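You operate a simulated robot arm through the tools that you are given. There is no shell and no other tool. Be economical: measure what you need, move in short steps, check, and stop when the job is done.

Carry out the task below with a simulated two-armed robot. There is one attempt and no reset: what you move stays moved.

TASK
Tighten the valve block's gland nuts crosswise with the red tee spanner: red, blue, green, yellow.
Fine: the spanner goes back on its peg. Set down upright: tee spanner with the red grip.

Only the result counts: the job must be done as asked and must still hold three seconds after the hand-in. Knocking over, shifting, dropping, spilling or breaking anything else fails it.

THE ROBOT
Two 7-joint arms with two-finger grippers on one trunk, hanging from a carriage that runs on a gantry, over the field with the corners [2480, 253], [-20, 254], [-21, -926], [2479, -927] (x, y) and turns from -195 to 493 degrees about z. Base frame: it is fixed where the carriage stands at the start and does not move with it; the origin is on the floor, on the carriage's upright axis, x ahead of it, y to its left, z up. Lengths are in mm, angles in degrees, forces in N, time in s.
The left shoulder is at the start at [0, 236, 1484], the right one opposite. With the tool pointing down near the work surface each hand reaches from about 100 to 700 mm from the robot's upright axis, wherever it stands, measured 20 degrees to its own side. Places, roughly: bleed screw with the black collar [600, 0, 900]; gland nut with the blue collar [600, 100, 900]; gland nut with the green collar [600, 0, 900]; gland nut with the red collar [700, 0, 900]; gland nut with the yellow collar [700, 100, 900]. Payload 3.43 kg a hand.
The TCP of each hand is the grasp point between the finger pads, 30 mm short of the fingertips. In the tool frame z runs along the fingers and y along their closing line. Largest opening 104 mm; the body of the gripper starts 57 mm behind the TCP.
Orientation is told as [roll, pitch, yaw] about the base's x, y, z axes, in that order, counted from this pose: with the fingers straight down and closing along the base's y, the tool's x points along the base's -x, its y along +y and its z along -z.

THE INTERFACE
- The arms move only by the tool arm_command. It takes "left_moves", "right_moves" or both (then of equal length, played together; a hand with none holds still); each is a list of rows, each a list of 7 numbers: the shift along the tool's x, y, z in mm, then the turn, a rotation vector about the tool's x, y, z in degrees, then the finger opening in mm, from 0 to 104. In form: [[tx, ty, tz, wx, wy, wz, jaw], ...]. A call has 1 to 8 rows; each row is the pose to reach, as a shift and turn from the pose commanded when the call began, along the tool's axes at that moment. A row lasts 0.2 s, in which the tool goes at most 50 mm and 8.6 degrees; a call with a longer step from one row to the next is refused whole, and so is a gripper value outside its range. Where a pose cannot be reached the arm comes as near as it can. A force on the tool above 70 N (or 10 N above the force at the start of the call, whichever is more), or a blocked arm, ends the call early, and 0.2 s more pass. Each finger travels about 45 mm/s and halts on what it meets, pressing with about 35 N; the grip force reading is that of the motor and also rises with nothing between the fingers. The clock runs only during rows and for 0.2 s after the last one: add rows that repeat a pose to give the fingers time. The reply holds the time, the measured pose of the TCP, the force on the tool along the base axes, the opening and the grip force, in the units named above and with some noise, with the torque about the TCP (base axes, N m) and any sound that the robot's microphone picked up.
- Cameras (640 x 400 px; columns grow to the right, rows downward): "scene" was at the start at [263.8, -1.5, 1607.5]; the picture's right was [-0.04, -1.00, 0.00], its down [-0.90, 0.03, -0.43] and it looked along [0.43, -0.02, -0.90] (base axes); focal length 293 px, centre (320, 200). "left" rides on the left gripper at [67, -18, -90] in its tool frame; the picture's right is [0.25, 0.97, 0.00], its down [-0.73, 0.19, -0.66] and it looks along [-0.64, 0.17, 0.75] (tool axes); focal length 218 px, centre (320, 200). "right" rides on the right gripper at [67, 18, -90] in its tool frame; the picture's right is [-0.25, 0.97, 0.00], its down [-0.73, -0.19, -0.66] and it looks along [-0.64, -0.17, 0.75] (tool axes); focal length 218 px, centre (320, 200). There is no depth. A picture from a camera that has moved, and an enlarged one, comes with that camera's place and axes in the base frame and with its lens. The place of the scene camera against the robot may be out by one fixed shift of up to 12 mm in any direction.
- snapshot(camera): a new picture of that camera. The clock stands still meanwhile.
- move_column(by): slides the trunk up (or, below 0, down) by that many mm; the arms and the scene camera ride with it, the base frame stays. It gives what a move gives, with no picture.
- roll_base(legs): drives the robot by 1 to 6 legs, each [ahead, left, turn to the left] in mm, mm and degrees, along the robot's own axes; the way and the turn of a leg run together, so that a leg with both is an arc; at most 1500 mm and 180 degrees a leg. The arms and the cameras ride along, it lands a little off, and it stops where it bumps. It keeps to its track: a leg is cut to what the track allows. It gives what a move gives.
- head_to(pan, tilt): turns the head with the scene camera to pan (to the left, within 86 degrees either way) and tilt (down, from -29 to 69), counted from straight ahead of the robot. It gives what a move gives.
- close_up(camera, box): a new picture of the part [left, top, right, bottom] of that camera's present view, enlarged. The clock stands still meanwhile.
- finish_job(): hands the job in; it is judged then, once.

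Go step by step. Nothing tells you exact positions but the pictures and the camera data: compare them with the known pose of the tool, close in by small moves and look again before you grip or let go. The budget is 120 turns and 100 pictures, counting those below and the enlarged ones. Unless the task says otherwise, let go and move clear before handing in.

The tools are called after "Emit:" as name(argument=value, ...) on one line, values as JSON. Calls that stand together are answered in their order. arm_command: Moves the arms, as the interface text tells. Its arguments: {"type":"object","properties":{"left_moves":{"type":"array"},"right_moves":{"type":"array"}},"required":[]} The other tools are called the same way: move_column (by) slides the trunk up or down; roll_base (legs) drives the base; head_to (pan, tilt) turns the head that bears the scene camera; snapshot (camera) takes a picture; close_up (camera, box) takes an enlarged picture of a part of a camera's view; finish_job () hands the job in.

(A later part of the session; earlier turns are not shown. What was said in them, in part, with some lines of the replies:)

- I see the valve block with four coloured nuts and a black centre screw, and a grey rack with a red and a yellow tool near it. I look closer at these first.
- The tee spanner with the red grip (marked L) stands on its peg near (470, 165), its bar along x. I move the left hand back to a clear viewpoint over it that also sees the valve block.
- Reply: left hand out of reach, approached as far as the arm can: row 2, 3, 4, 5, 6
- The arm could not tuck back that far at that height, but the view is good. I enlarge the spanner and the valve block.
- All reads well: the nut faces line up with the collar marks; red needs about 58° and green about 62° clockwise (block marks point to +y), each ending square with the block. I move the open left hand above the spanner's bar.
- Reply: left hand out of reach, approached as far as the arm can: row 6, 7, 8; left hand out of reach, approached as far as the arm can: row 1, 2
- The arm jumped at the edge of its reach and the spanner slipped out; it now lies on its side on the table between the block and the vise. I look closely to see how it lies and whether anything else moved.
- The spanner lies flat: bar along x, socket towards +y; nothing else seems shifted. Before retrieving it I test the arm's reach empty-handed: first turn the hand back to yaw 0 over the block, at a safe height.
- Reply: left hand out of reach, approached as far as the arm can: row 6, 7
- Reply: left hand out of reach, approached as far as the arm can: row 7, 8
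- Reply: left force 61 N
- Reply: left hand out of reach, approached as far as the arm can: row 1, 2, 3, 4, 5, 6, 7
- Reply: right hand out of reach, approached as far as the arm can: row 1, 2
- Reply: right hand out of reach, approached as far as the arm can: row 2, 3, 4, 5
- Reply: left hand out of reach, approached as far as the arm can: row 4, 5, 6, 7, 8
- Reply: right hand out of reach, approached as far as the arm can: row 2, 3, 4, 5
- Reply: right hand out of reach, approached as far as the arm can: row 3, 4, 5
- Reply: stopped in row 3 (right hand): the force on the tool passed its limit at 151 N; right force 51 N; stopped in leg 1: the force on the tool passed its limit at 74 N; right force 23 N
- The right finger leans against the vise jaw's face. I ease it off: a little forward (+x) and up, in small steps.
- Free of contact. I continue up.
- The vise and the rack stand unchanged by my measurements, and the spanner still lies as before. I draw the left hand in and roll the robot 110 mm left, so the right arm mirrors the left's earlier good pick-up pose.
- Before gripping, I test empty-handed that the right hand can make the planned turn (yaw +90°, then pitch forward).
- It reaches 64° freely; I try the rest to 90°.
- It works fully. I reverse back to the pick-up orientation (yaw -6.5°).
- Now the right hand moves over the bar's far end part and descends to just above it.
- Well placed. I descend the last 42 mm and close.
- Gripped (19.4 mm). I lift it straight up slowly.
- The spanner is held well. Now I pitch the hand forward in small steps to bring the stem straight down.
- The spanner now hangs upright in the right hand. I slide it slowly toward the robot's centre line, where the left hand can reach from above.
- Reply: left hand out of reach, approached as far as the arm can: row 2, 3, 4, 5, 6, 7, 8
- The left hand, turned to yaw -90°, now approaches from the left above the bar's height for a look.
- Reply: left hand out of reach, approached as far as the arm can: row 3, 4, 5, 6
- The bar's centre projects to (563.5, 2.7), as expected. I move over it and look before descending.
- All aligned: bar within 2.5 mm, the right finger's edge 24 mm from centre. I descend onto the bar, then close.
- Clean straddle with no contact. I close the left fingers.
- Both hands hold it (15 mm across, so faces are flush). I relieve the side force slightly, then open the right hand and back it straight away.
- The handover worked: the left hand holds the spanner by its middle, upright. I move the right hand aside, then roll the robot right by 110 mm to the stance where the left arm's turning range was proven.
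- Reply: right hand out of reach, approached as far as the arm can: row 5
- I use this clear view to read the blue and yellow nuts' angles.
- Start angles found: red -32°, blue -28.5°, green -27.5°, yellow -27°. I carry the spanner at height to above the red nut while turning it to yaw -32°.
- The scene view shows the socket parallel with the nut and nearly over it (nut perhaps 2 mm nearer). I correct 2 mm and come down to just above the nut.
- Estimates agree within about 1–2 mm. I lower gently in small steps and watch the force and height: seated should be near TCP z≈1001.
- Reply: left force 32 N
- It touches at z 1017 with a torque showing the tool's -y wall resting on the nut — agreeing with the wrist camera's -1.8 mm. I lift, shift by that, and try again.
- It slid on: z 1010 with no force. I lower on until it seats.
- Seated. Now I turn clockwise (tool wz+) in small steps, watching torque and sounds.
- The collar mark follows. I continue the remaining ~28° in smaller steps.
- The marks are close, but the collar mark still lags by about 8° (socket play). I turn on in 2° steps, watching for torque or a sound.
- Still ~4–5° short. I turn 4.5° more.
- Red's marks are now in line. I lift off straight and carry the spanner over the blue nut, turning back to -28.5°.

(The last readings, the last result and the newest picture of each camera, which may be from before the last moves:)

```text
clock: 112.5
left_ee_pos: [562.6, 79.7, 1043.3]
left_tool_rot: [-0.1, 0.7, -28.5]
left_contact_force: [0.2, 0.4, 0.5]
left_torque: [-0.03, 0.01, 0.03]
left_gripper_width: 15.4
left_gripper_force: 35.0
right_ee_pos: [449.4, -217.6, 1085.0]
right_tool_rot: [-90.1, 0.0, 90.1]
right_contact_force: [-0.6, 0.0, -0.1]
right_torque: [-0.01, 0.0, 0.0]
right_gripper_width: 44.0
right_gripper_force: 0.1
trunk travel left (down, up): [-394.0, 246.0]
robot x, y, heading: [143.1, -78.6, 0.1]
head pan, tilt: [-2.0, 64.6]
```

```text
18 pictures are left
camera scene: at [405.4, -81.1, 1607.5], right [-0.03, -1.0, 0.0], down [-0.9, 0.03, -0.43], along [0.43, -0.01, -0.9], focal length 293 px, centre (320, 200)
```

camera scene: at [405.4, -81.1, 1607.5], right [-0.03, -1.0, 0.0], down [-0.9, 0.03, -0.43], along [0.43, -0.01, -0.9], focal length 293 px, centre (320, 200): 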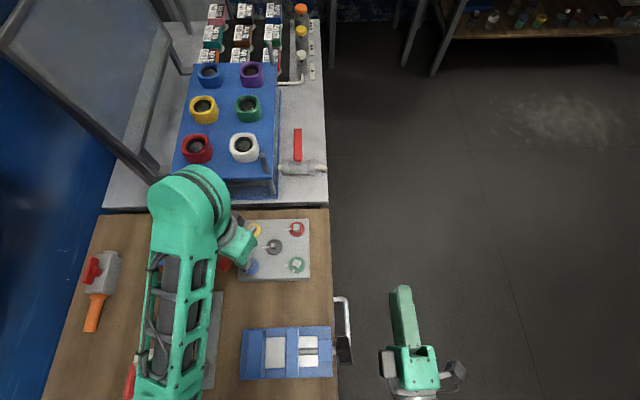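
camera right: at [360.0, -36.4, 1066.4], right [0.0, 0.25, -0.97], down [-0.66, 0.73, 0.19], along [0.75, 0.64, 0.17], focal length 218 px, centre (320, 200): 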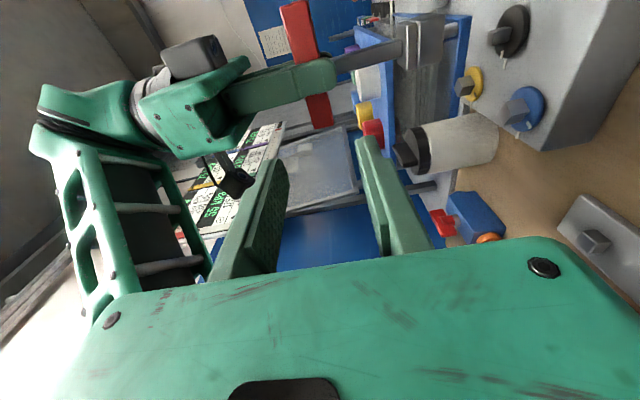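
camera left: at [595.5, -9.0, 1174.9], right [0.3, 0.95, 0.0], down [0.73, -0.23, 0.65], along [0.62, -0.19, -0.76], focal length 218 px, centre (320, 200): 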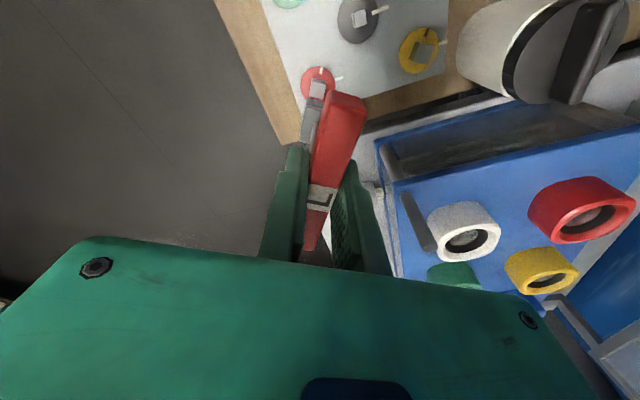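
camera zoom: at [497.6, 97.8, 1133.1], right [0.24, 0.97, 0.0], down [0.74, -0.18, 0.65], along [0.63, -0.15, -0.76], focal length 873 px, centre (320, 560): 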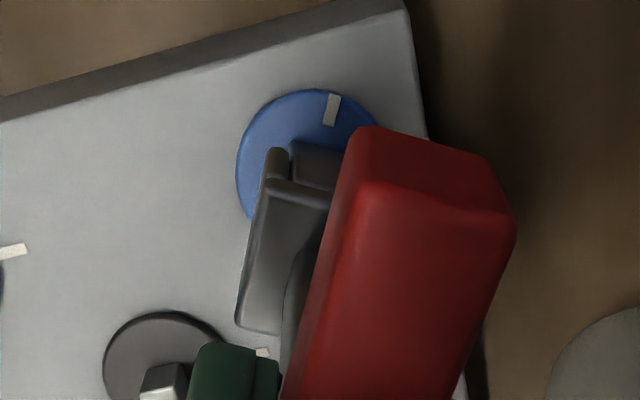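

Comparing this view with the successful seating at red, the nut lies at about tool (-4.2, -1.2). I shift by that and lower, checking for contact near z 1017.

Emit:
arm_command(left_moves=[[-4.2, -1.2, 5, 0, 0, 0, 5], [-4.2, -1.2, 15, 0, 0, 0, 5], [-4.2, -1.2, 23, 0, 0, 0, 5], [-4.2, -1.2, 27, 0, 0, 0, 5], [-4.2, -1.2, 31, 0, 0, 0, 5], [-4.2, -1.2, 31, 0, 0, 0, 5]])

```text
clock: 114.0
left_ee_pos: [568.7, 77.5, 1017.2]
left_tool_rot: [0.0, 0.3, -28.4]
left_contact_force: [-3.8, -1.0, 28.0]
left_torque: [0.12, 0.63, 0.01]
left_gripper_width: 15.2
left_gripper_force: 34.4
right_ee_pos: [450.1, -218.2, 1086.4]
right_tool_rot: [-90.1, 0.1, 90.1]
right_contact_force: [-0.2, -0.2, -0.1]
right_torque: [-0.03, 0.0, 0.0]
right_gripper_width: 43.9
right_gripper_force: 0.0
trunk travel left (down, up): [-394.0, 246.0]
robot x, y, heading: [141.1, -78.3, 0.3]
head pan, tilt: [-2.0, 64.6]
```

The tool's +x wall is resting on the nut, so I overshot: lift, move back +1.8 mm in x, retry.

Emit:
arm_command(left_moves=[[0, 0, -9, 0, 0, 0, 5], [1.8, 0, -9, 0, 0, 0, 5], [1.8, 0, -5, 0, 0, 0, 5], [1.8, 0, -1, 0, 0, 0, 5], [1.8, 0, 1, 0, 0, 0, 5], [1.8, 0, 1, 0, 0, 0, 5]])

```text
clock: 115.3
left_ee_pos: [565.0, 77.3, 1012.3]
left_tool_rot: [-0.2, 0.7, -28.5]
left_contact_force: [0.1, 0.4, -0.2]
left_torque: [0.0, 0.0, 0.01]
left_gripper_width: 15.6
left_gripper_force: 34.7
right_ee_pos: [449.2, -217.3, 1084.9]
right_tool_rot: [-90.1, 0.1, 90.0]
right_contact_force: [-0.2, -0.4, 0.6]
right_torque: [0.02, 0.01, 0.01]
right_gripper_width: 44.0
right_gripper_force: 0.0
trunk travel left (down, up): [-394.0, 246.0]
robot x, y, heading: [140.2, -78.9, 0.3]
head pan, tilt: [-2.0, 64.6]
```

It slid on. I seat it and turn clockwise.

Emit:
arm_command(left_moves=[[0, 0, 4, 0, 0, 0, 5], [0, 0, 8.5, 0, 0, 0, 5], [0, 0, 8.5, 0, 0, 7, 5], [0, 0, 8.5, 0, 0, 14, 5], [0, 0, 8.5, 0, 0, 21, 5], [0, 0, 8.5, 0, 0, 28, 5], [0, 0, 8.5, 0, 0, 35, 5], [0, 0, 8.5, 0, 0, 42, 5]])

Emit:
arm_command(left_moves=[[0, 0, 0, 0, 0, 5, 5], [0, 0, 0, 0, 0, 10, 5], [0, 0, 0, 0, 0, 15, 5], [0, 0, 0, 0, 0, 20, 5], [0, 0, 0, 0, 0, 24, 5], [0, 0, 0, 0, 0, 26, 5], [0, 0, 0, 0, 0, 26, 5]])

Emit:
close_up(camera="left", box=[295, 65, 345, 115])

```text
clock: 117.2
left_ee_pos: [566.6, 77.7, 1002.8]
left_tool_rot: [-0.6, 0.4, -70.6]
left_contact_force: [0.2, -1.0, 2.1]
left_torque: [-0.23, -0.06, 0.05]
left_gripper_width: 15.4
left_gripper_force: 35.0
right_ee_pos: [448.6, -218.2, 1085.1]
right_tool_rot: [-90.2, 0.1, 90.1]
right_contact_force: [-0.5, -0.5, 0.2]
right_torque: [0.01, -0.01, -0.01]
right_gripper_width: 44.0
right_gripper_force: 0.0
trunk travel left (down, up): [-394.0, 246.0]
robot x, y, heading: [140.1, -80.8, 0.1]
head pan, tilt: [-2.0, 64.6]
```

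```text
clock: 118.8
left_ee_pos: [564.8, 76.9, 1003.8]
left_tool_rot: [-0.7, 0.2, -96.6]
left_contact_force: [1.2, -1.1, 0.0]
left_torque: [-0.09, -0.05, 0.01]
left_gripper_width: 15.0
left_gripper_force: 34.6
right_ee_pos: [448.6, -218.6, 1084.7]
right_tool_rot: [-90.2, 0.2, 90.1]
right_contact_force: [0.2, 0.0, 0.5]
right_torque: [0.02, 0.02, -0.02]
right_gripper_width: 43.9
right_gripper_force: 0.0
trunk travel left (down, up): [-394.0, 246.0]
robot x, y, heading: [140.5, -81.9, 0.0]
head pan, tilt: [-2.0, 64.6]
```

```text
8.00 times, centred on (320, 90) of left
camera zoom: at [557.1, 147.4, 1091.6], right [0.99, 0.14, -0.01], down [0.11, -0.75, 0.65], along [0.08, -0.65, -0.76], focal length 1746 px, centre (320, 1080)
```

zoom: 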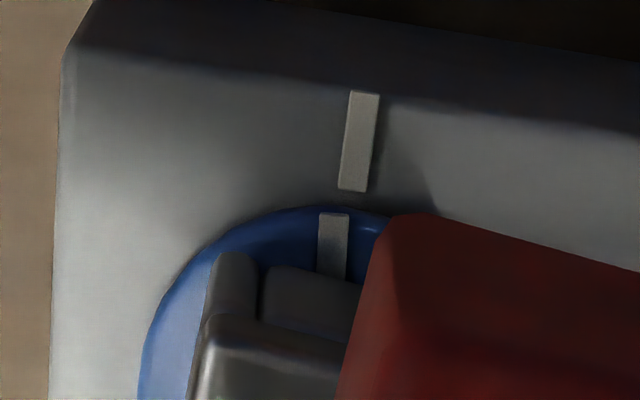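

Again ~4° short; I finish to -100.6°, as with red, then lift off.

Emit:
arm_command(left_moves=[[0, 0, 0, 0, 0, 2, 5], [0, 0, 0, 0, 0, 4, 5], [0, 0, 0, 0, 0, 4, 5]])

Emit:
close_up(camera="left", box=[295, 65, 345, 115])

```text
clock: 119.5
left_ee_pos: [565.7, 77.6, 1003.1]
left_tool_rot: [-0.7, 0.2, -100.6]
left_contact_force: [-0.4, -1.0, -1.9]
left_torque: [-0.15, 0.01, 0.01]
left_gripper_width: 15.1
left_gripper_force: 34.9
right_ee_pos: [448.6, -218.5, 1084.9]
right_tool_rot: [-90.0, 0.1, 90.1]
right_contact_force: [0.0, 0.1, 0.3]
right_torque: [0.0, 0.01, -0.01]
right_gripper_width: 44.1
right_gripper_force: 0.0
trunk travel left (down, up): [-394.0, 246.0]
robot x, y, heading: [145.2, -82.6, 0.2]
head pan, tilt: [-2.0, 64.6]
```

```text
8.00 times, centred on (320, 90) of left
camera zoom: at [561.7, 148.0, 1091.6], right [1.0, 0.07, -0.01], down [0.06, -0.75, 0.65], along [0.04, -0.65, -0.76], focal length 1746 px, centre (320, 1080)
```

zoom: 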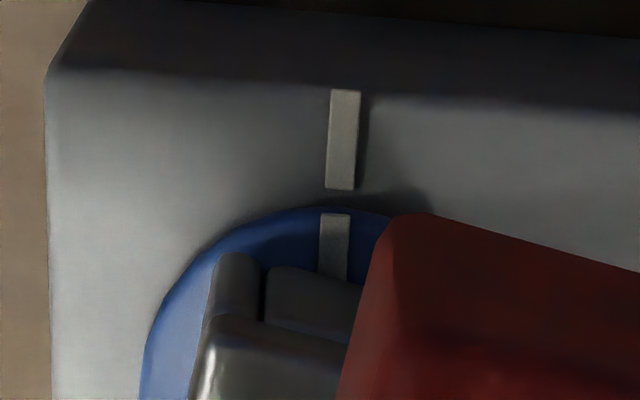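

Blue is in line. I lift off and carry the spanner to the green nut, expected at (565.2, -32), start angle -27.5°.

Emit:
arm_command(left_moves=[[0, 0, -8, 0, 0, 0, 5], [0, 0, -20, 0, 0, 0, 5], [0, 0, -40, 0, 0, 0, 5], [0, 0, -60, 0, 0, 0, 5]])

Emit:
arm_command(left_moves=[[-13.5, 2.5, 0, 0, 0, -8.2, 5], [-26.9, 5, 0, 0, 0, -16.4, 5], [-40.4, 7.5, 0, 0, 0, -24.6, 5], [-53.8, 10, 0, 0, 0, -32.8, 5], [-67.2, 12.6, 0, 0, 0, -41, 5], [-80.7, 15.1, 0, 0, 0, -49.2, 5], [-94.2, 17.6, 0, 0, 0, -57.4, 5], [-107.6, 20.1, 0, 0, 0, -65.6, 5]])

Emit:
arm_command(left_moves=[[0, 0, 10, 0, 0, -7.5, 5], [0, 0, 20, 0, 0, -7.5, 5], [0, 0, 20, 0, 0, -7.5, 5]])

Emit:
close_up(camera="left", box=[270, 60, 370, 160])

```text
clock: 120.5
left_ee_pos: [566.6, 78.4, 1062.8]
left_tool_rot: [-0.7, 0.1, -100.5]
left_contact_force: [0.6, 0.0, 0.5]
left_torque: [0.01, -0.01, 0.0]
left_gripper_width: 15.1
left_gripper_force: 35.0
right_ee_pos: [448.3, -218.3, 1085.8]
right_tool_rot: [-90.1, 0.0, 90.0]
right_contact_force: [-0.1, 0.4, -0.2]
right_torque: [-0.01, -0.01, 0.01]
right_gripper_width: 43.9
right_gripper_force: 0.1
trunk travel left (down, up): [-394.0, 246.0]
robot x, y, heading: [141.5, -79.4, 0.3]
head pan, tilt: [-2.0, 64.6]
```

```text
clock: 122.3
left_ee_pos: [565.9, -31.4, 1060.9]
left_tool_rot: [-0.1, 0.7, -34.8]
left_contact_force: [-0.5, 0.2, 0.0]
left_torque: [0.0, 0.0, -0.01]
left_gripper_width: 15.1
left_gripper_force: 35.0
right_ee_pos: [449.8, -219.4, 1085.9]
right_tool_rot: [-90.1, 0.0, 90.0]
right_contact_force: [0.6, -0.1, 0.0]
right_torque: [0.0, -0.01, -0.01]
right_gripper_width: 43.9
right_gripper_force: 0.2
trunk travel left (down, up): [-394.0, 246.0]
robot x, y, heading: [141.8, -80.3, 0.1]
head pan, tilt: [-2.0, 64.6]
```

```text
clock: 123.2
left_ee_pos: [565.6, -31.3, 1043.2]
left_tool_rot: [0.0, 0.5, -27.3]
left_contact_force: [0.2, -0.1, 0.4]
left_torque: [-0.01, -0.04, 0.04]
left_gripper_width: 15.1
left_gripper_force: 35.1
right_ee_pos: [448.7, -219.0, 1084.3]
right_tool_rot: [-90.1, 0.1, 90.1]
right_contact_force: [-0.1, 0.1, 0.1]
right_torque: [0.01, 0.02, 0.0]
right_gripper_width: 44.1
right_gripper_force: 0.1
trunk travel left (down, up): [-394.0, 246.0]
robot x, y, heading: [141.8, -82.0, 0.1]
head pan, tilt: [-2.0, 64.6]
```

```text
4.00 times, centred on (320, 110) of left
camera zoom: at [498.9, -15.4, 1132.5], right [0.22, 0.98, 0.0], down [0.74, -0.17, 0.65], along [0.63, -0.14, -0.76], focal length 873 px, centre (320, 560)
```

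zoom: 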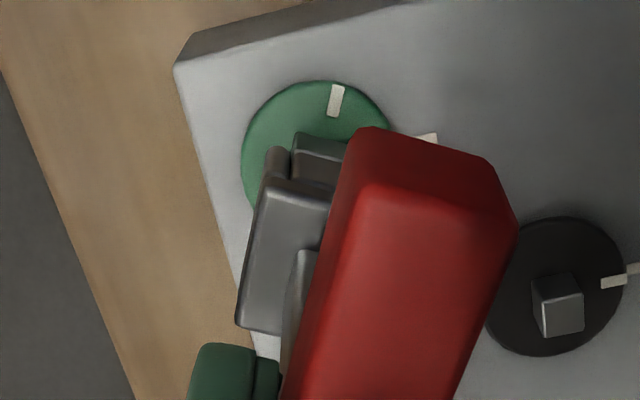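

Nearly spot on. I lower, then check for contact.

Emit:
arm_command(left_moves=[[-0.4, 0.3, 10, 0, 0, 0, 5], [-0.4, 0.3, 20, 0, 0, 0, 5], [-0.4, 0.3, 26, 0, 0, 0, 5], [-0.4, 0.3, 29, 0, 0, 0, 5], [-0.4, 0.3, 32, 0, 0, 0, 5], [-0.4, 0.3, 32, 0, 0, 0, 5]])

```text
clock: 124.5
left_ee_pos: [565.4, -32.0, 1012.0]
left_tool_rot: [-0.2, 0.7, -27.3]
left_contact_force: [-0.6, -0.5, 0.1]
left_torque: [0.02, 0.05, 0.03]
left_gripper_width: 15.3
left_gripper_force: 34.7
right_ee_pos: [448.9, -217.5, 1085.3]
right_tool_rot: [-90.2, 0.1, 90.1]
right_contact_force: [0.4, -0.8, 0.8]
right_torque: [-0.01, -0.02, -0.01]
right_gripper_width: 44.3
right_gripper_force: 0.0
trunk travel left (down, up): [-394.0, 246.0]
robot x, y, heading: [140.0, -78.0, -0.2]
head pan, tilt: [-2.0, 64.6]
```

It slid straight on. I seat and turn green to -100.6° and check the marks.

Emit:
arm_command(left_moves=[[0, 0, 4, 0, 0, 0, 5], [0, 0, 8.5, 0, 0, 0, 5], [0, 0, 8.5, 0, 0, 7, 5], [0, 0, 8.5, 0, 0, 14, 5], [0, 0, 8.5, 0, 0, 21, 5], [0, 0, 8.5, 0, 0, 28, 5], [0, 0, 8.5, 0, 0, 35, 5], [0, 0, 8.5, 0, 0, 42, 5]])

Emit:
arm_command(left_moves=[[0, 0, 0, 0, 0, 6, 5], [0, 0, 0, 0, 0, 12, 5], [0, 0, 0, 0, 0, 18, 5], [0, 0, 0, 0, 0, 24, 5], [0, 0, 0, 0, 0, 28, 5], [0, 0, 0, 0, 0, 31, 5], [0, 0, 0, 0, 0, 31, 5]])

Emit:
close_up(camera="left", box=[295, 65, 345, 115])

```text
clock: 126.3
left_ee_pos: [566.3, -31.3, 1001.4]
left_tool_rot: [-0.5, 0.4, -69.5]
left_contact_force: [-1.3, -1.4, 1.7]
left_torque: [-0.22, 0.11, 0.02]
left_gripper_width: 15.2
left_gripper_force: 35.0
right_ee_pos: [449.0, -219.0, 1085.1]
right_tool_rot: [-90.0, 0.1, 90.2]
right_contact_force: [-0.4, -0.7, -0.1]
right_torque: [0.01, 0.01, 0.0]
right_gripper_width: 44.1
right_gripper_force: 0.0
trunk travel left (down, up): [-394.0, 246.0]
robot x, y, heading: [139.2, -78.2, 0.2]
head pan, tilt: [-2.0, 64.6]
```

```text
clock: 128.0
left_ee_pos: [565.7, -33.5, 1003.0]
left_tool_rot: [-0.7, 0.1, -100.5]
left_contact_force: [-1.6, -3.3, 1.5]
left_torque: [-0.34, 0.08, 0.02]
left_gripper_width: 15.3
left_gripper_force: 34.7
right_ee_pos: [448.6, -219.8, 1085.3]
right_tool_rot: [-90.2, 0.1, 90.1]
right_contact_force: [-0.3, 0.0, -0.1]
right_torque: [0.02, 0.0, -0.05]
right_gripper_width: 44.1
right_gripper_force: 0.1
trunk travel left (down, up): [-394.0, 246.0]
robot x, y, heading: [142.3, -80.5, 0.5]
head pan, tilt: [-2.0, 64.6]
```

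```text
8.00 times, centred on (320, 90) of left
camera zoom: at [562.1, 38.2, 1090.9], right [1.0, 0.07, -0.01], down [0.06, -0.75, 0.65], along [0.04, -0.65, -0.76], focal length 1746 px, centre (320, 1080)
```

zoom: 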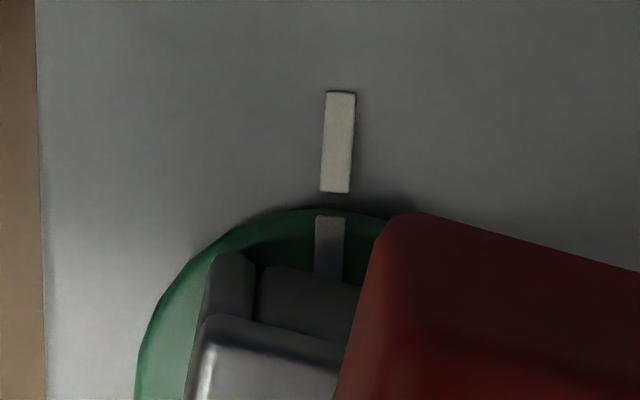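

Green is in line. I lift off and carry the spanner to yellow, expected at (656, 77.5).

Emit:
arm_command(left_moves=[[0, 0, -8, 0, 0, 0, 5], [0, 0, -20, 0, 0, 0, 5], [0, 0, -40, 0, 0, 0, 5], [0, 0, -60, 0, 0, 0, 5]])

Emit:
arm_command(left_moves=[[15.5, 8.6, 0, 0, 0, -8.2, 5], [31, 17.3, 0, 0, 0, -16.4, 5], [46.6, 25.9, 0, 0, 0, -24.6, 5], [62.1, 34.6, 0, 0, 0, -32.8, 5], [77.6, 43.2, 0, 0, 0, -41, 5], [93.1, 51.9, 0, 0, 0, -49.2, 5], [108.7, 60.5, 0, 0, 0, -57.4, 5], [124.2, 69.2, 0, 0, 0, -65.6, 5]])

Emit:
arm_command(left_moves=[[0, 0, 10, 0, 0, -7.9, 5], [0, 0, 20, 0, 0, -7.9, 5], [0, 0, 20, 0, 0, -7.9, 5]])

Emit:
close_up(camera="left", box=[270, 60, 370, 160])

```text
clock: 128.9
left_ee_pos: [566.3, -30.8, 1062.4]
left_tool_rot: [-0.7, 0.1, -100.4]
left_contact_force: [-0.4, 0.5, 0.1]
left_torque: [0.02, -0.05, 0.01]
left_gripper_width: 15.0
left_gripper_force: 34.5
right_ee_pos: [448.5, -218.2, 1086.0]
right_tool_rot: [-90.1, 0.2, 90.1]
right_contact_force: [-0.6, -0.4, -0.1]
right_torque: [-0.01, 0.0, -0.01]
right_gripper_width: 44.0
right_gripper_force: 0.1
trunk travel left (down, up): [-394.0, 246.0]
robot x, y, heading: [142.5, -78.9, 0.4]
head pan, tilt: [-2.0, 64.6]
```

```text
clock: 130.8
left_ee_pos: [656.8, 79.0, 1063.2]
left_tool_rot: [-0.2, 0.5, -34.6]
left_contact_force: [0.5, 0.5, 0.2]
left_torque: [0.0, 0.0, 0.04]
left_gripper_width: 14.9
left_gripper_force: 35.3
right_ee_pos: [448.7, -217.9, 1085.5]
right_tool_rot: [-90.0, 0.2, 90.2]
right_contact_force: [0.1, -0.3, -0.2]
right_torque: [0.0, -0.02, 0.0]
right_gripper_width: 44.2
right_gripper_force: 0.1
trunk travel left (down, up): [-394.0, 246.0]
robot x, y, heading: [142.1, -80.1, 0.3]
head pan, tilt: [-2.0, 64.6]
```

```text
clock: 131.6
left_ee_pos: [656.1, 78.1, 1043.5]
left_tool_rot: [-0.1, 0.6, -26.9]
left_contact_force: [-1.0, 0.0, -0.3]
left_torque: [0.0, -0.01, 0.01]
left_gripper_width: 15.3
left_gripper_force: 35.5
right_ee_pos: [448.9, -219.7, 1085.5]
right_tool_rot: [-90.1, 0.2, 90.1]
right_contact_force: [0.4, 0.6, 0.9]
right_torque: [-0.02, 0.01, 0.01]
right_gripper_width: 44.1
right_gripper_force: 0.1
trunk travel left (down, up): [-394.0, 246.0]
robot x, y, heading: [142.6, -79.6, 0.5]
head pan, tilt: [-2.0, 64.6]
```

```text
4.00 times, centred on (320, 110) of left
camera zoom: at [590.3, 93.9, 1131.0], right [0.21, 0.98, 0.0], down [0.74, -0.16, 0.65], along [0.63, -0.14, -0.76], focal length 873 px, centre (320, 560)
```

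zoom: 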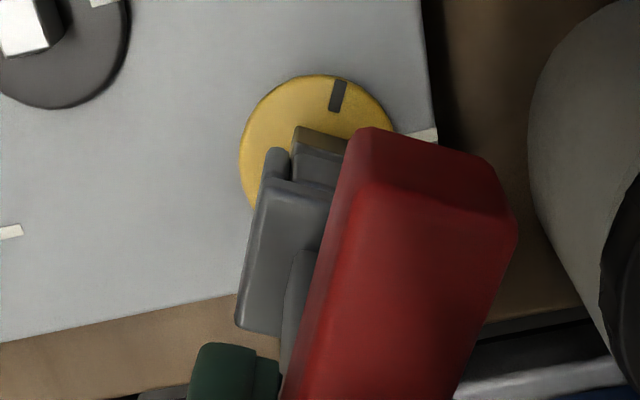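

Compared with green's view it needs about (+1.1, -0.2) mm. I lower with that shift.

Emit:
arm_command(left_moves=[[1.1, -0.2, 10, 0, 0, 0, 5], [1.1, -0.2, 20, 0, 0, 0, 5], [1.1, -0.2, 26, 0, 0, 0, 5], [1.1, -0.2, 29, 0, 0, 0, 5], [1.1, -0.2, 32, 0, 0, 0, 5], [1.1, -0.2, 32, 0, 0, 0, 5]])

```text
clock: 132.9
left_ee_pos: [654.8, 78.1, 1009.8]
left_tool_rot: [0.0, 0.6, -26.9]
left_contact_force: [-0.1, 0.6, -0.1]
left_torque: [0.01, -0.01, 0.02]
left_gripper_width: 15.1
left_gripper_force: 35.0
right_ee_pos: [448.5, -218.2, 1084.2]
right_tool_rot: [-90.1, 0.1, 90.1]
right_contact_force: [0.5, -0.1, 0.5]
right_torque: [-0.03, 0.03, -0.03]
right_gripper_width: 44.2
right_gripper_force: 0.1
trunk travel left (down, up): [-394.0, 246.0]
robot x, y, heading: [138.4, -83.7, 0.5]
head pan, tilt: [-2.0, 64.6]
```

It slid on. I seat and turn yellow to -100.6° and check.

Emit:
arm_command(left_moves=[[0, 0, 4, 0, 0, 0, 5], [0, 0, 8.5, 0, 0, 0, 5], [0, 0, 8.5, 0, 0, 7, 5], [0, 0, 8.5, 0, 0, 14, 5], [0, 0, 8.5, 0, 0, 21, 5], [0, 0, 8.5, 0, 0, 28, 5], [0, 0, 8.5, 0, 0, 35, 5], [0, 0, 8.5, 0, 0, 42, 5]])

Emit:
arm_command(left_moves=[[0, 0, 0, 0, 0, 6, 5], [0, 0, 0, 0, 0, 12, 5], [0, 0, 0, 0, 0, 18, 5], [0, 0, 0, 0, 0, 24, 5], [0, 0, 0, 0, 0, 28, 5], [0, 0, 0, 0, 0, 31.6, 5], [0, 0, 0, 0, 0, 31.6, 5]])

Emit:
close_up(camera="left", box=[295, 65, 345, 115])

```text
clock: 134.8
left_ee_pos: [656.3, 78.8, 1003.5]
left_tool_rot: [-0.3, 0.3, -69.1]
left_contact_force: [-3.9, -1.6, 9.0]
left_torque: [-0.31, 0.08, 0.04]
left_gripper_width: 15.3
left_gripper_force: 34.7
right_ee_pos: [448.1, -219.3, 1085.0]
right_tool_rot: [-90.2, 0.1, 90.2]
right_contact_force: [-0.7, 0.5, -0.4]
right_torque: [0.03, 0.01, 0.01]
right_gripper_width: 44.0
right_gripper_force: 0.2
trunk travel left (down, up): [-394.0, 246.0]
robot x, y, heading: [142.0, -82.8, 0.0]
head pan, tilt: [-2.0, 64.6]
```

```text
clock: 136.3
left_ee_pos: [655.2, 77.9, 1002.6]
left_tool_rot: [-0.6, 0.2, -100.6]
left_contact_force: [-5.0, -2.3, 15.6]
left_torque: [-0.53, 0.31, 0.0]
left_gripper_width: 15.1
left_gripper_force: 34.8
right_ee_pos: [449.7, -216.4, 1085.0]
right_tool_rot: [-90.1, 0.1, 90.0]
right_contact_force: [-1.0, -0.5, 0.0]
right_torque: [-0.02, -0.01, -0.03]
right_gripper_width: 43.7
right_gripper_force: 0.0
trunk travel left (down, up): [-394.0, 246.0]
robot x, y, heading: [141.6, -80.8, -0.0]
head pan, tilt: [-2.0, 64.6]
```

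```text
8.00 times, centred on (320, 90) of left
camera zoom: at [652.2, 148.4, 1090.8], right [1.0, 0.07, -0.01], down [0.06, -0.75, 0.65], along [0.04, -0.65, -0.76], focal length 1746 px, centre (320, 1080)
```

zoom: 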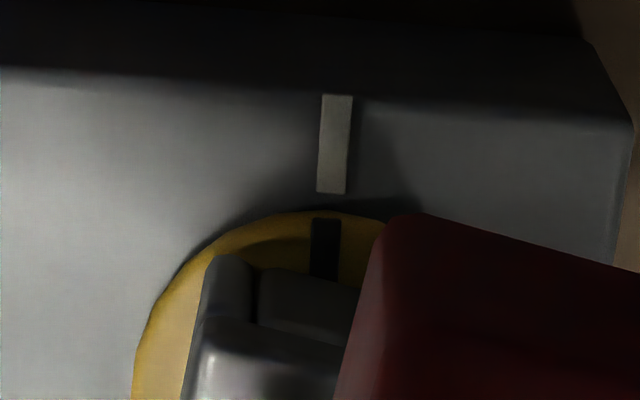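

All four nuts are in line. I lift off, then roll the robot back 100 mm so the left arm can reach over the peg comfortably.

Emit:
arm_command(left_moves=[[0, 0, -8, 0, 0, 0, 5], [0, 0, -20, 0, 0, 0, 5], [0, 0, -40, 0, 0, 0, 5], [0, 0, -60, 0, 0, 0, 5]])

Emit:
roll_base(legs=[[-50, 0, 0], [-50, 0, 0]])

```text
clock: 137.3
left_ee_pos: [656.1, 78.2, 1062.1]
left_tool_rot: [-0.7, 0.1, -100.5]
left_contact_force: [-0.2, 0.3, 0.1]
left_torque: [0.0, 0.01, -0.03]
left_gripper_width: 15.4
left_gripper_force: 34.8
right_ee_pos: [449.0, -218.9, 1085.4]
right_tool_rot: [-90.2, 0.1, 90.1]
right_contact_force: [0.5, 0.2, 0.4]
right_torque: [0.0, 0.03, 0.02]
right_gripper_width: 43.9
right_gripper_force: 0.0
trunk travel left (down, up): [-394.0, 246.0]
robot x, y, heading: [143.7, -80.8, 0.2]
head pan, tilt: [-2.0, 64.6]
```

```text
clock: 138.8
left_ee_pos: [556.0, 78.1, 1061.1]
left_tool_rot: [-0.7, 0.1, -100.4]
left_contact_force: [-1.3, 0.5, 0.4]
left_torque: [0.0, -0.02, -0.06]
left_gripper_width: 15.3
left_gripper_force: 35.1
right_ee_pos: [348.2, -217.9, 1084.8]
right_tool_rot: [-90.0, 0.1, 90.1]
right_contact_force: [-0.2, -0.1, 0.2]
right_torque: [-0.02, -0.05, -0.01]
right_gripper_width: 44.2
right_gripper_force: 0.1
trunk travel left (down, up): [-394.0, 246.0]
robot x, y, heading: [43.7, -83.2, 0.3]
head pan, tilt: [-2.0, 64.6]
```

Now over to the peg at (480.7, 176.7), turning back to yaw +2°.

Emit:
arm_command(left_moves=[[10.4, -11.5, 0, 0, 0, -7.9, 5], [20.8, -23, 0, 0, 0, -15.8, 5], [31.3, -34.5, 0, 0, 0, -23.7, 5], [41.7, -46, 0, 0, 0, -31.6, 5], [52.1, -57.4, 0, 0, 0, -39.5, 5], [62.5, -68.9, 0, 0, 0, -47.4, 5], [73, -80.4, 0, 0, 0, -55.3, 5], [83.4, -91.9, 0, 0, 0, -63.2, 5]])

Emit:
arm_command(left_moves=[[0, 0, 0, 0, 0, -7.9, 5], [0, 0, 0, 0, 0, -15.8, 5], [0, 0, 0, 0, 0, -23.7, 5], [0, 0, 0, 0, 0, -31.6, 5], [0, 0, 0, 0, 0, -39.2, 5], [0, 0, 0, 0, 0, -39.2, 5]])

Emit:
snapshot(camera="left")

Emit:
snapshot(camera="scene")

```text
clock: 140.6
left_ee_pos: [480.3, 177.1, 1064.3]
left_tool_rot: [-0.2, 0.6, -37.2]
left_contact_force: [-0.5, -0.9, -1.2]
left_torque: [0.01, 0.0, -0.01]
left_gripper_width: 15.2
left_gripper_force: 35.6
right_ee_pos: [348.3, -218.9, 1085.8]
right_tool_rot: [-90.1, 0.1, 90.1]
right_contact_force: [-0.5, 0.3, -1.5]
right_torque: [0.03, 0.01, -0.05]
right_gripper_width: 44.0
right_gripper_force: 0.0
trunk travel left (down, up): [-394.0, 246.0]
robot x, y, heading: [44.2, -78.4, 0.2]
head pan, tilt: [-2.0, 64.6]
```

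```text
clock: 142.0
left_ee_pos: [480.5, 177.7, 1063.1]
left_tool_rot: [0.2, 0.6, 2.0]
left_contact_force: [0.3, -0.4, 0.3]
left_torque: [0.0, 0.01, 0.01]
left_gripper_width: 15.0
left_gripper_force: 34.9
right_ee_pos: [348.0, -219.5, 1084.7]
right_tool_rot: [-90.0, 0.2, 90.0]
right_contact_force: [0.2, 0.7, -0.3]
right_torque: [0.01, -0.01, 0.03]
right_gripper_width: 43.6
right_gripper_force: 0.1
trunk travel left (down, up): [-394.0, 246.0]
robot x, y, heading: [40.5, -77.9, 0.1]
head pan, tilt: [-2.0, 64.6]
```

```text
11 pictures are left
camera left: at [415.3, 158.1, 1151.6], right [-0.29, 0.96, 0.01], down [0.73, 0.21, 0.65], along [0.62, 0.19, -0.76], focal length 218 px, centre (320, 200)
```

left: 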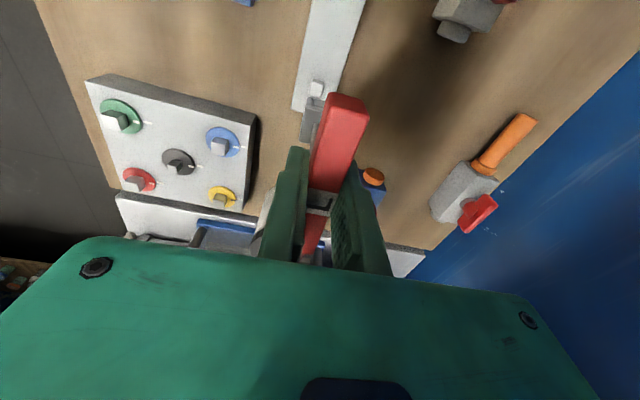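

```text
10 pictures are left
camera scene: at [305.2, -81.5, 1607.5], right [-0.03, -1.0, 0.0], down [-0.9, 0.03, -0.43], along [0.43, -0.01, -0.9], focal length 293 px, centre (320, 200)
```

scene: 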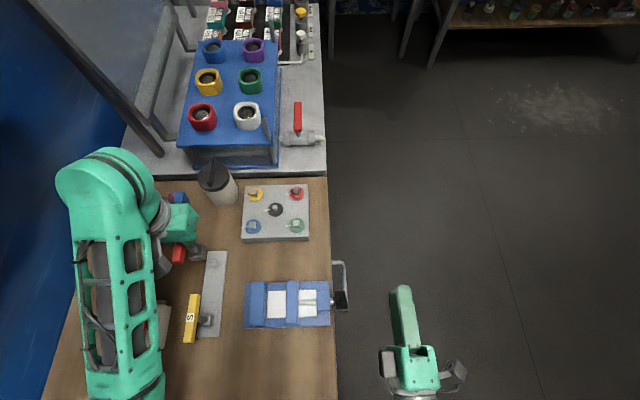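

All four collars look in line. I lower to about 20 mm above the peg and check the alignment with the scene and wrist cameras.

Emit:
arm_command(left_moves=[[0, -0.8, 20, 0, 0, 0, 5], [0, -0.8, 40, 0, 0, 0, 5], [0, -0.8, 60, 0, 0, 0, 5], [0, -0.8, 78, 0, 0, 0, 5], [0, -0.8, 78, 0, 0, 0, 5]])

Emit:
close_up(camera="scene", box=[180, 240, 228, 280])

Emit:
close_up(camera="left", box=[270, 60, 370, 160])

```text
clock: 143.2
left_ee_pos: [480.2, 176.9, 984.9]
left_tool_rot: [0.2, 0.6, 1.9]
left_contact_force: [-0.2, 0.0, -0.4]
left_torque: [-0.02, 0.02, 0.04]
left_gripper_width: 15.1
left_gripper_force: 35.3
right_ee_pos: [349.3, -217.2, 1084.0]
right_tool_rot: [-90.1, 0.0, 90.1]
right_contact_force: [0.2, 0.2, -0.4]
right_torque: [-0.03, 0.01, 0.04]
right_gripper_width: 44.2
right_gripper_force: 0.0
trunk travel left (down, up): [-394.0, 246.0]
robot x, y, heading: [40.5, -79.5, 0.1]
head pan, tilt: [-2.0, 64.6]
```

```text
10.00 times, centred on (204, 260) of scene
camera zoom: at [305.2, -81.5, 1607.5], right [-0.03, -1.0, 0.0], down [-0.9, 0.03, -0.43], along [0.43, -0.01, -0.9], focal length 2930 px, centre (1480, -400)
```

zoom: 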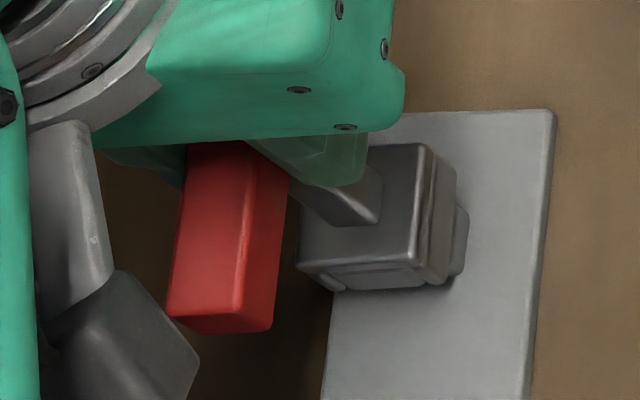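

```text
4.00 times, centred on (320, 110) of left
camera zoom: at [414.6, 158.3, 1073.6], right [-0.28, 0.96, 0.01], down [0.73, 0.21, 0.65], along [0.62, 0.19, -0.76], focal length 873 px, centre (320, 560)
```

zoom: 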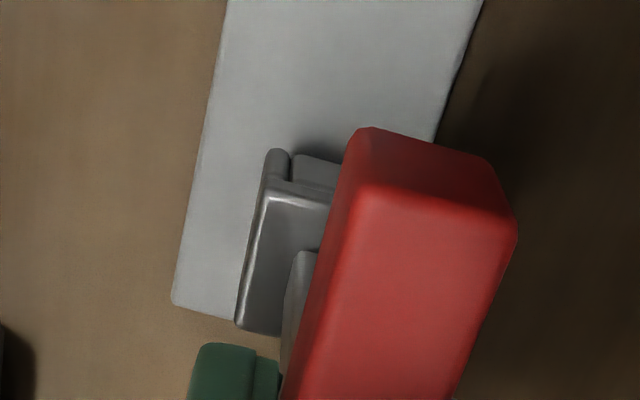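

I lower gently, watching for contact.

Emit:
arm_command(left_moves=[[0, 0, 6, 0, 0, 0, 5], [0, 0, 11, 0, 0, 0, 5], [0, 0, 15, 0, 0, 0, 5], [0, 0, 19, 0, 0, 0, 5], [0, 0, 19, 0, 0, 0, 5]])

```text
clock: 144.4
left_ee_pos: [480.8, 176.7, 967.2]
left_tool_rot: [0.2, 0.8, 1.9]
left_contact_force: [3.3, 0.1, 7.8]
left_torque: [-0.06, -0.25, 0.02]
left_gripper_width: 15.4
left_gripper_force: 34.5
right_ee_pos: [349.6, -217.6, 1084.6]
right_tool_rot: [-90.0, 0.0, 90.1]
right_contact_force: [0.4, -0.2, 0.6]
right_torque: [-0.01, 0.0, 0.02]
right_gripper_width: 43.9
right_gripper_force: 0.0
trunk travel left (down, up): [-394.0, 246.0]
robot x, y, heading: [41.5, -80.2, -0.2]
head pan, tilt: [-2.0, 64.6]
```

Light contact with the -x wall: I lift slightly, shift 1.7 mm to -x and lower again.

Emit:
arm_command(left_moves=[[0, 0, -6, 0, 0, 0, 5], [1.7, 0, -6, 0, 0, 0, 5], [1.7, 0, -2, 0, 0, 0, 5], [1.7, 0, 2, 0, 0, 0, 5], [1.7, 0, 4, 0, 0, 0, 5], [1.7, 0, 4, 0, 0, 0, 5]])

```text
clock: 145.8
left_ee_pos: [479.5, 177.5, 964.6]
left_tool_rot: [0.3, 0.4, 2.0]
left_contact_force: [-7.0, -1.5, 25.9]
left_torque: [-0.25, 0.55, -0.07]
left_gripper_width: 15.1
left_gripper_force: 34.6
right_ee_pos: [349.3, -217.9, 1085.9]
right_tool_rot: [-90.2, -0.1, 90.1]
right_contact_force: [0.2, -0.6, -0.3]
right_torque: [-0.01, -0.03, -0.04]
right_gripper_width: 43.8
right_gripper_force: 0.1
trunk travel left (down, up): [-394.0, 246.0]
robot x, y, heading: [43.3, -82.6, 0.1]
head pan, tilt: [-2.0, 64.6]
```

Firmer contact now at z 964.6, on the other side. I look to see whether the socket sits on top of the peg or already around it.

Emit:
close_up(camera="scene", box=[198, 244, 230, 276])

```text
12.50 times, centred on (214, 260) of scene
camera zoom: at [305.3, -81.0, 1607.9], right [-0.03, -1.0, 0.0], down [-0.9, 0.03, -0.43], along [0.43, -0.01, -0.9], focal length 3662 px, centre (1645, -550)
```

zoom: 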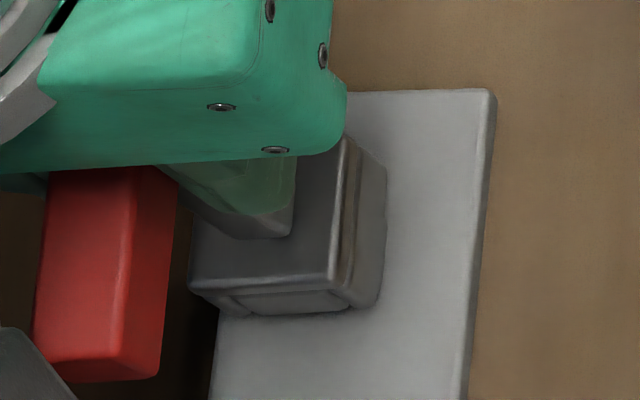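

The socket bottom seems ~6–7 mm above the plate, so it rests on the peg's top; the two contacts bracket the centre. I lift, shift back 0.8 mm in x and -0.7 mm in y, square the yaw with the plate, and lower again.

Emit:
arm_command(left_moves=[[0, 0, -8, 0, 0, 0, 5], [-0.8, -0.7, -8, 0, 0, 1.5, 5], [-0.8, -0.7, -4, 0, 0, 1.5, 5], [-0.8, -0.7, 0, 0, 0, 1.5, 5], [-0.8, -0.7, 1, 0, 0, 1.5, 5], [-0.8, -0.7, 1, 0, 0, 1.5, 5]])

```text
clock: 147.2
left_ee_pos: [480.6, 176.6, 963.5]
left_tool_rot: [0.4, 0.3, 0.4]
left_contact_force: [-5.1, -0.3, 30.1]
left_torque: [-0.34, 0.23, -0.05]
left_gripper_width: 15.4
left_gripper_force: 35.1
right_ee_pos: [349.0, -218.4, 1085.6]
right_tool_rot: [-90.2, 0.1, 90.1]
right_contact_force: [0.5, -0.1, 0.4]
right_torque: [0.03, -0.01, -0.01]
right_gripper_width: 44.0
right_gripper_force: 0.0
trunk travel left (down, up): [-394.0, 246.0]
robot x, y, heading: [42.0, -80.8, 0.4]
head pan, tilt: [-2.0, 64.6]
```

The force acts near the socket's outer corner, which suggests it is sitting on the plate around the peg. To be sure, I lift it 3–4 mm clear and nudge 3 mm sideways: a side force means the peg is inside.

Emit:
arm_command(left_moves=[[0, 0, -3, 0, 0, 0, 5], [0, 0, -7, 0, 0, 0, 5], [-1.5, 0, -7, 0, 0, 0, 5], [-3, 0, -7, 0, 0, 0, 5], [-3, 0, -7, 0, 0, 0, 5]])

```text
clock: 148.4
left_ee_pos: [481.5, 176.8, 968.3]
left_tool_rot: [0.1, 0.7, 0.4]
left_contact_force: [-0.4, 0.7, -0.6]
left_torque: [-0.02, -0.02, 0.0]
left_gripper_width: 15.0
left_gripper_force: 34.6
right_ee_pos: [348.3, -219.0, 1084.7]
right_tool_rot: [-90.1, 0.0, 90.1]
right_contact_force: [-0.2, 0.4, 0.0]
right_torque: [0.0, -0.01, -0.01]
right_gripper_width: 44.0
right_gripper_force: 0.1
trunk travel left (down, up): [-394.0, 246.0]
robot x, y, heading: [38.9, -80.5, 0.3]
head pan, tilt: [-2.0, 64.6]
```

No side force there, so it's still undecided. I turn the right hand (empty, clear of everything) so that its wrist camera can view the rack from the side.

Emit:
arm_command(right_moves=[[0, 0, 0, -7.5, 0, 0, 44], [0, 0, 0, -15, 0, 0, 44], [0, 0, 0, -22.5, 0, 0, 44], [0, 0, 0, -30, 0, 0, 44]])

Emit:
arm_command(right_moves=[[0, 0, 0, 0, -6.5, -3.75, 44], [0, 0, 0, 0, -13, -7.5, 44], [0, 0, 0, 0, -19.5, -11.25, 44], [0, 0, 0, 0, -26, -15, 44], [0, 0, 0, 0, -26, -15, 44]])

Emit:
snapshot(camera="right")

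```text
clock: 149.4
left_ee_pos: [481.5, 175.4, 967.7]
left_tool_rot: [0.2, 0.5, 0.4]
left_contact_force: [0.7, 0.0, -1.1]
left_torque: [0.01, -0.01, 0.02]
left_gripper_width: 14.9
left_gripper_force: 35.5
right_ee_pos: [349.3, -217.9, 1086.3]
right_tool_rot: [-60.1, -0.1, 90.1]
right_contact_force: [-0.7, -1.0, 0.3]
right_torque: [-0.02, -0.02, 0.0]
right_gripper_width: 44.2
right_gripper_force: 0.1
trunk travel left (down, up): [-394.0, 246.0]
robot x, y, heading: [44.4, -79.2, -0.0]
head pan, tilt: [-2.0, 64.6]
```

```text
clock: 150.6
left_ee_pos: [482.2, 176.7, 966.6]
left_tool_rot: [0.2, 0.5, 0.4]
left_contact_force: [0.4, 0.0, -0.8]
left_torque: [0.02, -0.04, -0.01]
left_gripper_width: 15.1
left_gripper_force: 35.2
right_ee_pos: [348.4, -218.3, 1084.4]
right_tool_rot: [-60.2, 0.2, 105.1]
right_contact_force: [-0.1, 0.6, 0.0]
right_torque: [0.03, -0.04, -0.01]
right_gripper_width: 44.0
right_gripper_force: 0.1
right hand out of reach, approached as far as the arm can: row 3, 4, 5
trunk travel left (down, up): [-394.0, 246.0]
robot x, y, heading: [38.7, -83.2, 0.2]
head pan, tilt: [-2.0, 64.6]
```

```text
6 pictures are left
camera right: at [283.8, -306.5, 1114.4], right [-0.53, 0.12, -0.84], down [-0.65, 0.58, 0.49], along [0.55, 0.81, -0.23], focal length 218 px, centre (320, 200)
```

right: 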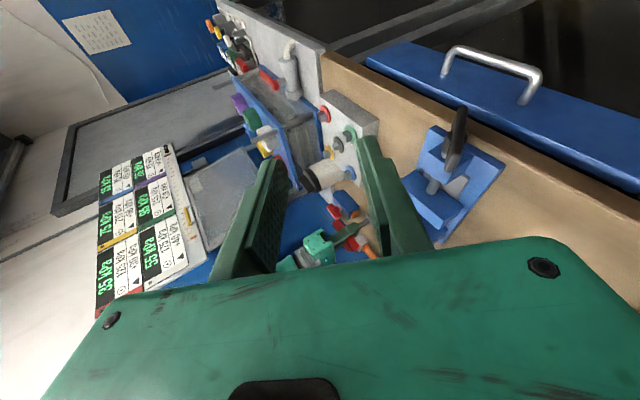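

The right finger hides the spot; I open that hand wide and zoom in.

Emit:
arm_command(right_moves=[[0, 0, 0, 0, 0, 0, 70], [0, 0, 0, 0, 0, 0, 104], [0, 0, 0, 0, 0, 0, 104], [0, 0, 0, 0, 0, 0, 104], [0, 0, 0, 0, 0, 0, 104]])

Emit:
close_up(camera="right", box=[345, 185, 405, 235])

```text
clock: 151.8
left_ee_pos: [481.4, 176.4, 968.3]
left_tool_rot: [0.2, 0.5, 0.4]
left_contact_force: [0.2, -0.6, -1.2]
left_torque: [0.01, -0.01, -0.02]
left_gripper_width: 15.1
left_gripper_force: 35.0
right_ee_pos: [347.6, -218.2, 1085.0]
right_tool_rot: [-60.2, 0.1, 105.1]
right_contact_force: [-0.5, 0.5, 0.1]
right_torque: [-0.01, -0.01, -0.05]
right_gripper_width: 104.1
right_gripper_force: 0.1
trunk travel left (down, up): [-394.0, 246.0]
robot x, y, heading: [43.7, -79.7, 0.3]
head pan, tilt: [-2.0, 64.6]
```

```text
8.00 times, centred on (375, 210) of right
camera zoom: at [283.8, -306.5, 1114.3], right [-0.53, 0.12, -0.84], down [-0.65, 0.58, 0.49], along [0.55, 0.81, -0.23], focal length 1746 px, centre (-120, 120)
```

zoom: 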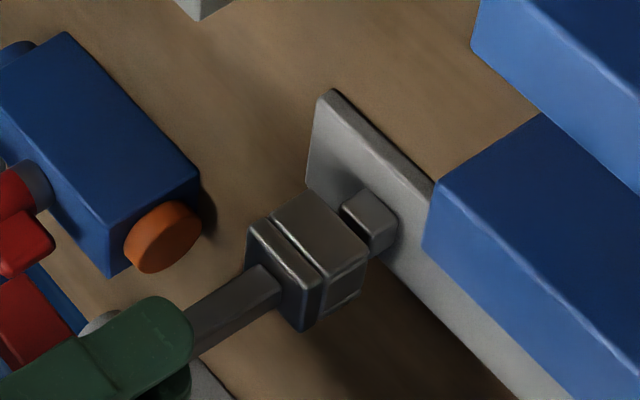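

Now I see clearly: the socket is still just above the peg (peg ~14 mm tall), the peg lying slightly toward -x/+y in this view. Combining with the contact readings, the peg's centre is near (479.6, 175.2). I lift a bit, shift there and lower.

Emit:
arm_command(left_moves=[[0, 0, -4, 0, 0, 0, 5], [2.8, -1, -4, 0, 0, 0, 5], [2.8, -1, 0, 0, 0, 0, 5], [2.8, -1, 3, 0, 0, 0, 5], [2.8, -1, 6, 0, 0, 0, 5], [2.8, -1, 6, 0, 0, 0, 5]])

```text
clock: 153.2
left_ee_pos: [480.4, 175.2, 963.9]
left_tool_rot: [0.2, 0.4, 0.4]
left_contact_force: [-4.9, 0.0, 17.3]
left_torque: [-0.28, 0.31, -0.03]
left_gripper_width: 15.1
left_gripper_force: 35.0
right_ee_pos: [348.0, -218.8, 1084.7]
right_tool_rot: [-60.1, 0.2, 105.1]
right_contact_force: [0.0, 0.7, 0.3]
right_torque: [0.0, 0.0, 0.0]
right_gripper_width: 104.1
right_gripper_force: 0.2
trunk travel left (down, up): [-394.0, 246.0]
robot x, y, heading: [39.0, -79.8, 0.2]
head pan, tilt: [-2.0, 64.6]
```

Contact again, acting on the -y (+x) side. I try a further -1.5 mm in y and +0.7 in x.

Emit:
arm_command(left_moves=[[0, 0, -6, 0, 0, 0, 5], [-0.7, -1.5, -6, 0, 0, 0, 5], [-0.7, -1.5, -3, 0, 0, 0, 5], [-0.7, -1.5, 0, 0, 0, 0, 5], [-0.7, -1.5, 1, 0, 0, 0, 5], [-0.7, -1.5, 1, 0, 0, 0, 5]])

```text
clock: 154.6
left_ee_pos: [480.4, 172.7, 962.3]
left_tool_rot: [0.2, 0.6, 0.4]
left_contact_force: [-0.2, -0.4, -0.8]
left_torque: [0.01, -0.02, 0.03]
left_gripper_width: 15.4
left_gripper_force: 34.2
right_ee_pos: [347.9, -218.2, 1085.0]
right_tool_rot: [-60.2, 0.1, 105.1]
right_contact_force: [-1.1, 0.8, -0.2]
right_torque: [0.02, 0.0, 0.02]
right_gripper_width: 104.1
right_gripper_force: 0.0
trunk travel left (down, up): [-394.0, 246.0]
robot x, y, heading: [39.0, -81.7, 0.4]
head pan, tilt: [-2.0, 64.6]
```

No force at 962 — it slipped over the peg. I lower until it rests.

Emit:
arm_command(left_moves=[[0, 0, 3, 0, 0, 0, 5], [0, 0, 6, 0, 0, 0, 5], [0, 0, 9, 0, 0, 0, 5], [0, 0, 11, 0, 0, 0, 5], [0, 0, 11, 0, 0, 0, 5]])

Emit:
close_up(camera="right", box=[345, 185, 405, 235])

```text
clock: 155.8
left_ee_pos: [480.4, 174.7, 952.3]
left_tool_rot: [0.1, 0.4, 0.4]
left_contact_force: [-7.4, -0.8, 22.0]
left_torque: [-0.15, 0.3, -0.07]
left_gripper_width: 15.3
left_gripper_force: 34.8
right_ee_pos: [347.3, -218.7, 1084.7]
right_tool_rot: [-60.1, 0.1, 105.2]
right_contact_force: [0.0, -1.3, 0.1]
right_torque: [-0.01, 0.0, 0.01]
right_gripper_width: 104.1
right_gripper_force: 0.0
trunk travel left (down, up): [-394.0, 246.0]
robot x, y, heading: [42.7, -81.5, 0.0]
head pan, tilt: [-2.0, 64.6]
```

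```text
8.00 times, centred on (375, 210) of right
camera zoom: at [283.7, -305.9, 1114.5], right [-0.53, 0.12, -0.84], down [-0.65, 0.58, 0.49], along [0.55, 0.81, -0.23], focal length 1746 px, centre (-120, 120)
```

zoom: 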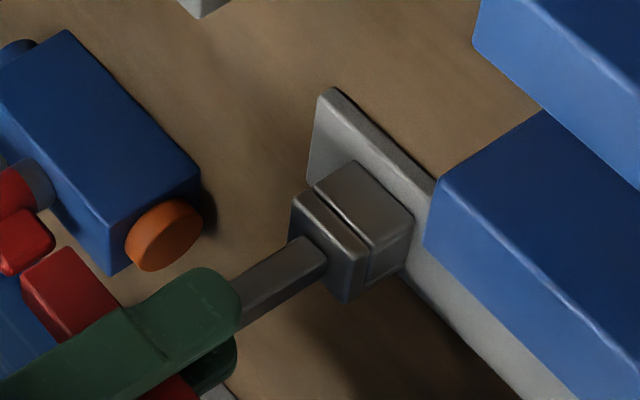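

It is fully seated on the peg. I ease the pressure, release, and lift the hand straight up.

Emit:
arm_command(left_moves=[[0, 0, -2, 0, 0, 0, 5], [0, 0, -2, 0, 0, 0, 20], [0, 0, -2, 0, 0, 0, 40], [0, 0, -2, 0, 0, 0, 50], [0, 0, -2, 0, 0, 0, 50], [0, 0, -20, 0, 0, 0, 50], [0, 0, -50, 0, 0, 0, 50], [0, 0, -90, 0, 0, 0, 50]])

Emit:
arm_command(left_moves=[[-10, 30, -15, 0, 0, 0, 50], [-25, 65, -15, 0, 0, 0, 50], [-40, 100, -15, 0, 0, 0, 50], [-50, 130, -15, 0, 0, 0, 50]])

Emit:
snapshot(camera="scene")

Emit:
close_up(camera="scene", box=[170, 180, 330, 340])

```text
clock: 157.6
left_ee_pos: [480.0, 172.7, 1039.0]
left_tool_rot: [0.3, 0.9, 0.3]
left_contact_force: [-0.6, -0.8, -0.4]
left_torque: [0.03, 0.02, 0.01]
left_gripper_width: 50.1
left_gripper_force: 0.2
right_ee_pos: [348.0, -218.7, 1083.5]
right_tool_rot: [-60.0, 0.1, 105.1]
right_contact_force: [-0.3, 0.1, -0.2]
right_torque: [-0.01, 0.04, -0.02]
right_gripper_width: 103.9
right_gripper_force: 0.0
trunk travel left (down, up): [-394.0, 246.0]
robot x, y, heading: [40.4, -79.5, 0.1]
head pan, tilt: [-2.0, 64.6]
```

```text
clock: 158.6
left_ee_pos: [530.2, 303.7, 1055.5]
left_tool_rot: [0.2, 0.6, 0.5]
left_contact_force: [-0.7, 0.4, -0.5]
left_torque: [-0.01, -0.01, 0.01]
left_gripper_width: 50.0
left_gripper_force: 0.2
right_ee_pos: [349.3, -218.4, 1085.0]
right_tool_rot: [-60.1, 0.1, 105.1]
right_contact_force: [0.3, -0.8, -0.2]
right_torque: [-0.01, -0.01, 0.02]
right_gripper_width: 104.3
right_gripper_force: 0.1
trunk travel left (down, up): [-394.0, 246.0]
robot x, y, heading: [38.9, -81.4, 0.2]
head pan, tilt: [-2.0, 64.6]
```

```text
3 pictures are left
camera scene: at [305.4, -81.2, 1607.6], right [-0.03, -1.0, 0.0], down [-0.9, 0.03, -0.43], along [0.43, -0.01, -0.9], focal length 293 px, centre (320, 200)
```

scene: 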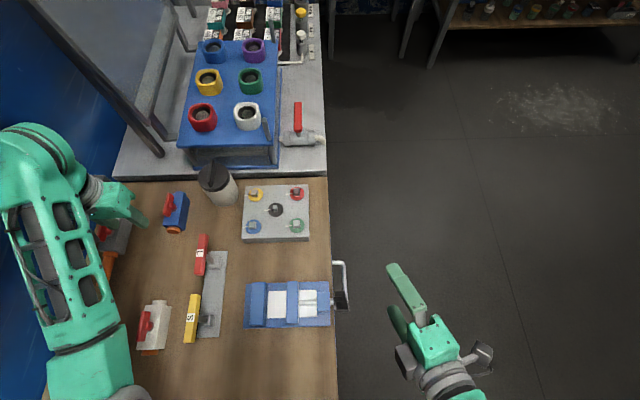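

```text
2.50 times, centred on (250, 260) of scene
camera zoom: at [305.4, -81.2, 1607.6], right [-0.03, -1.0, 0.0], down [-0.9, 0.03, -0.43], along [0.43, -0.01, -0.9], focal length 732 px, centre (495, 50)
```

zoom: 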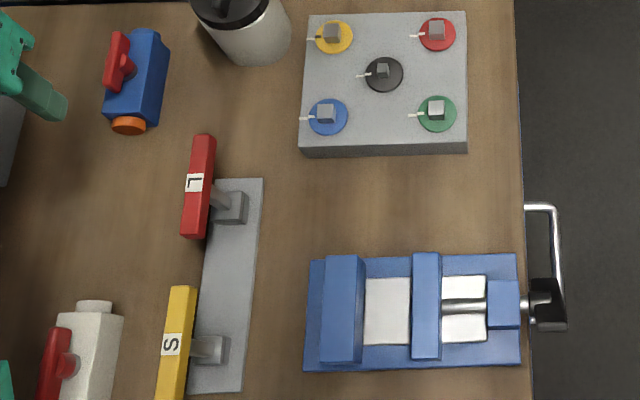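

The spanner stands upright on its peg and everything else is in place. One last check of the marks.

Emit:
close_up(camera="scene", box=[240, 180, 312, 242])

```text
6.45 times, centred on (276, 211) of scene
camera zoom: at [305.4, -81.2, 1607.6], right [-0.03, -1.0, 0.0], down [-0.9, 0.03, -0.43], along [0.43, -0.01, -0.9], focal length 1890 px, centre (604, 129)
```

zoom: 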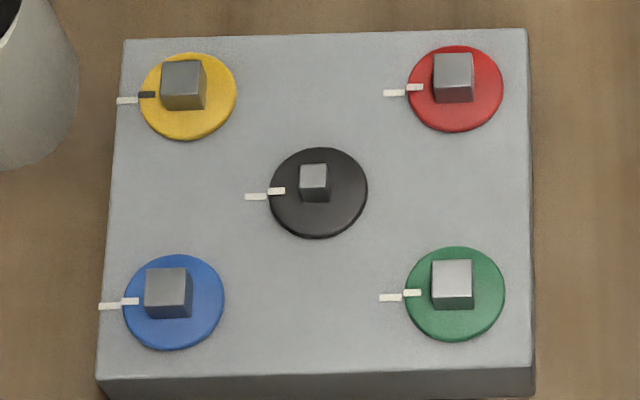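

All four marks match the aligned black reference, the spanner is upright on its peg, and both hands are clear, so I hand in.

Emit:
finish_job()

```text
The job is handed in.
```

I tightened the gland nuts crosswise (red, blue, green, yellow) until each collar mark lined up with its block mark. The red tee spanner is back upright on its peg.

The spanner slipped out of the left hand early on and fell on the table. I picked it up and finished the job with it. The right hand also pressed hard on something, apparently the vise, at one point (151 N peak). From the camera pictures, neither the vise nor anything else has moved.
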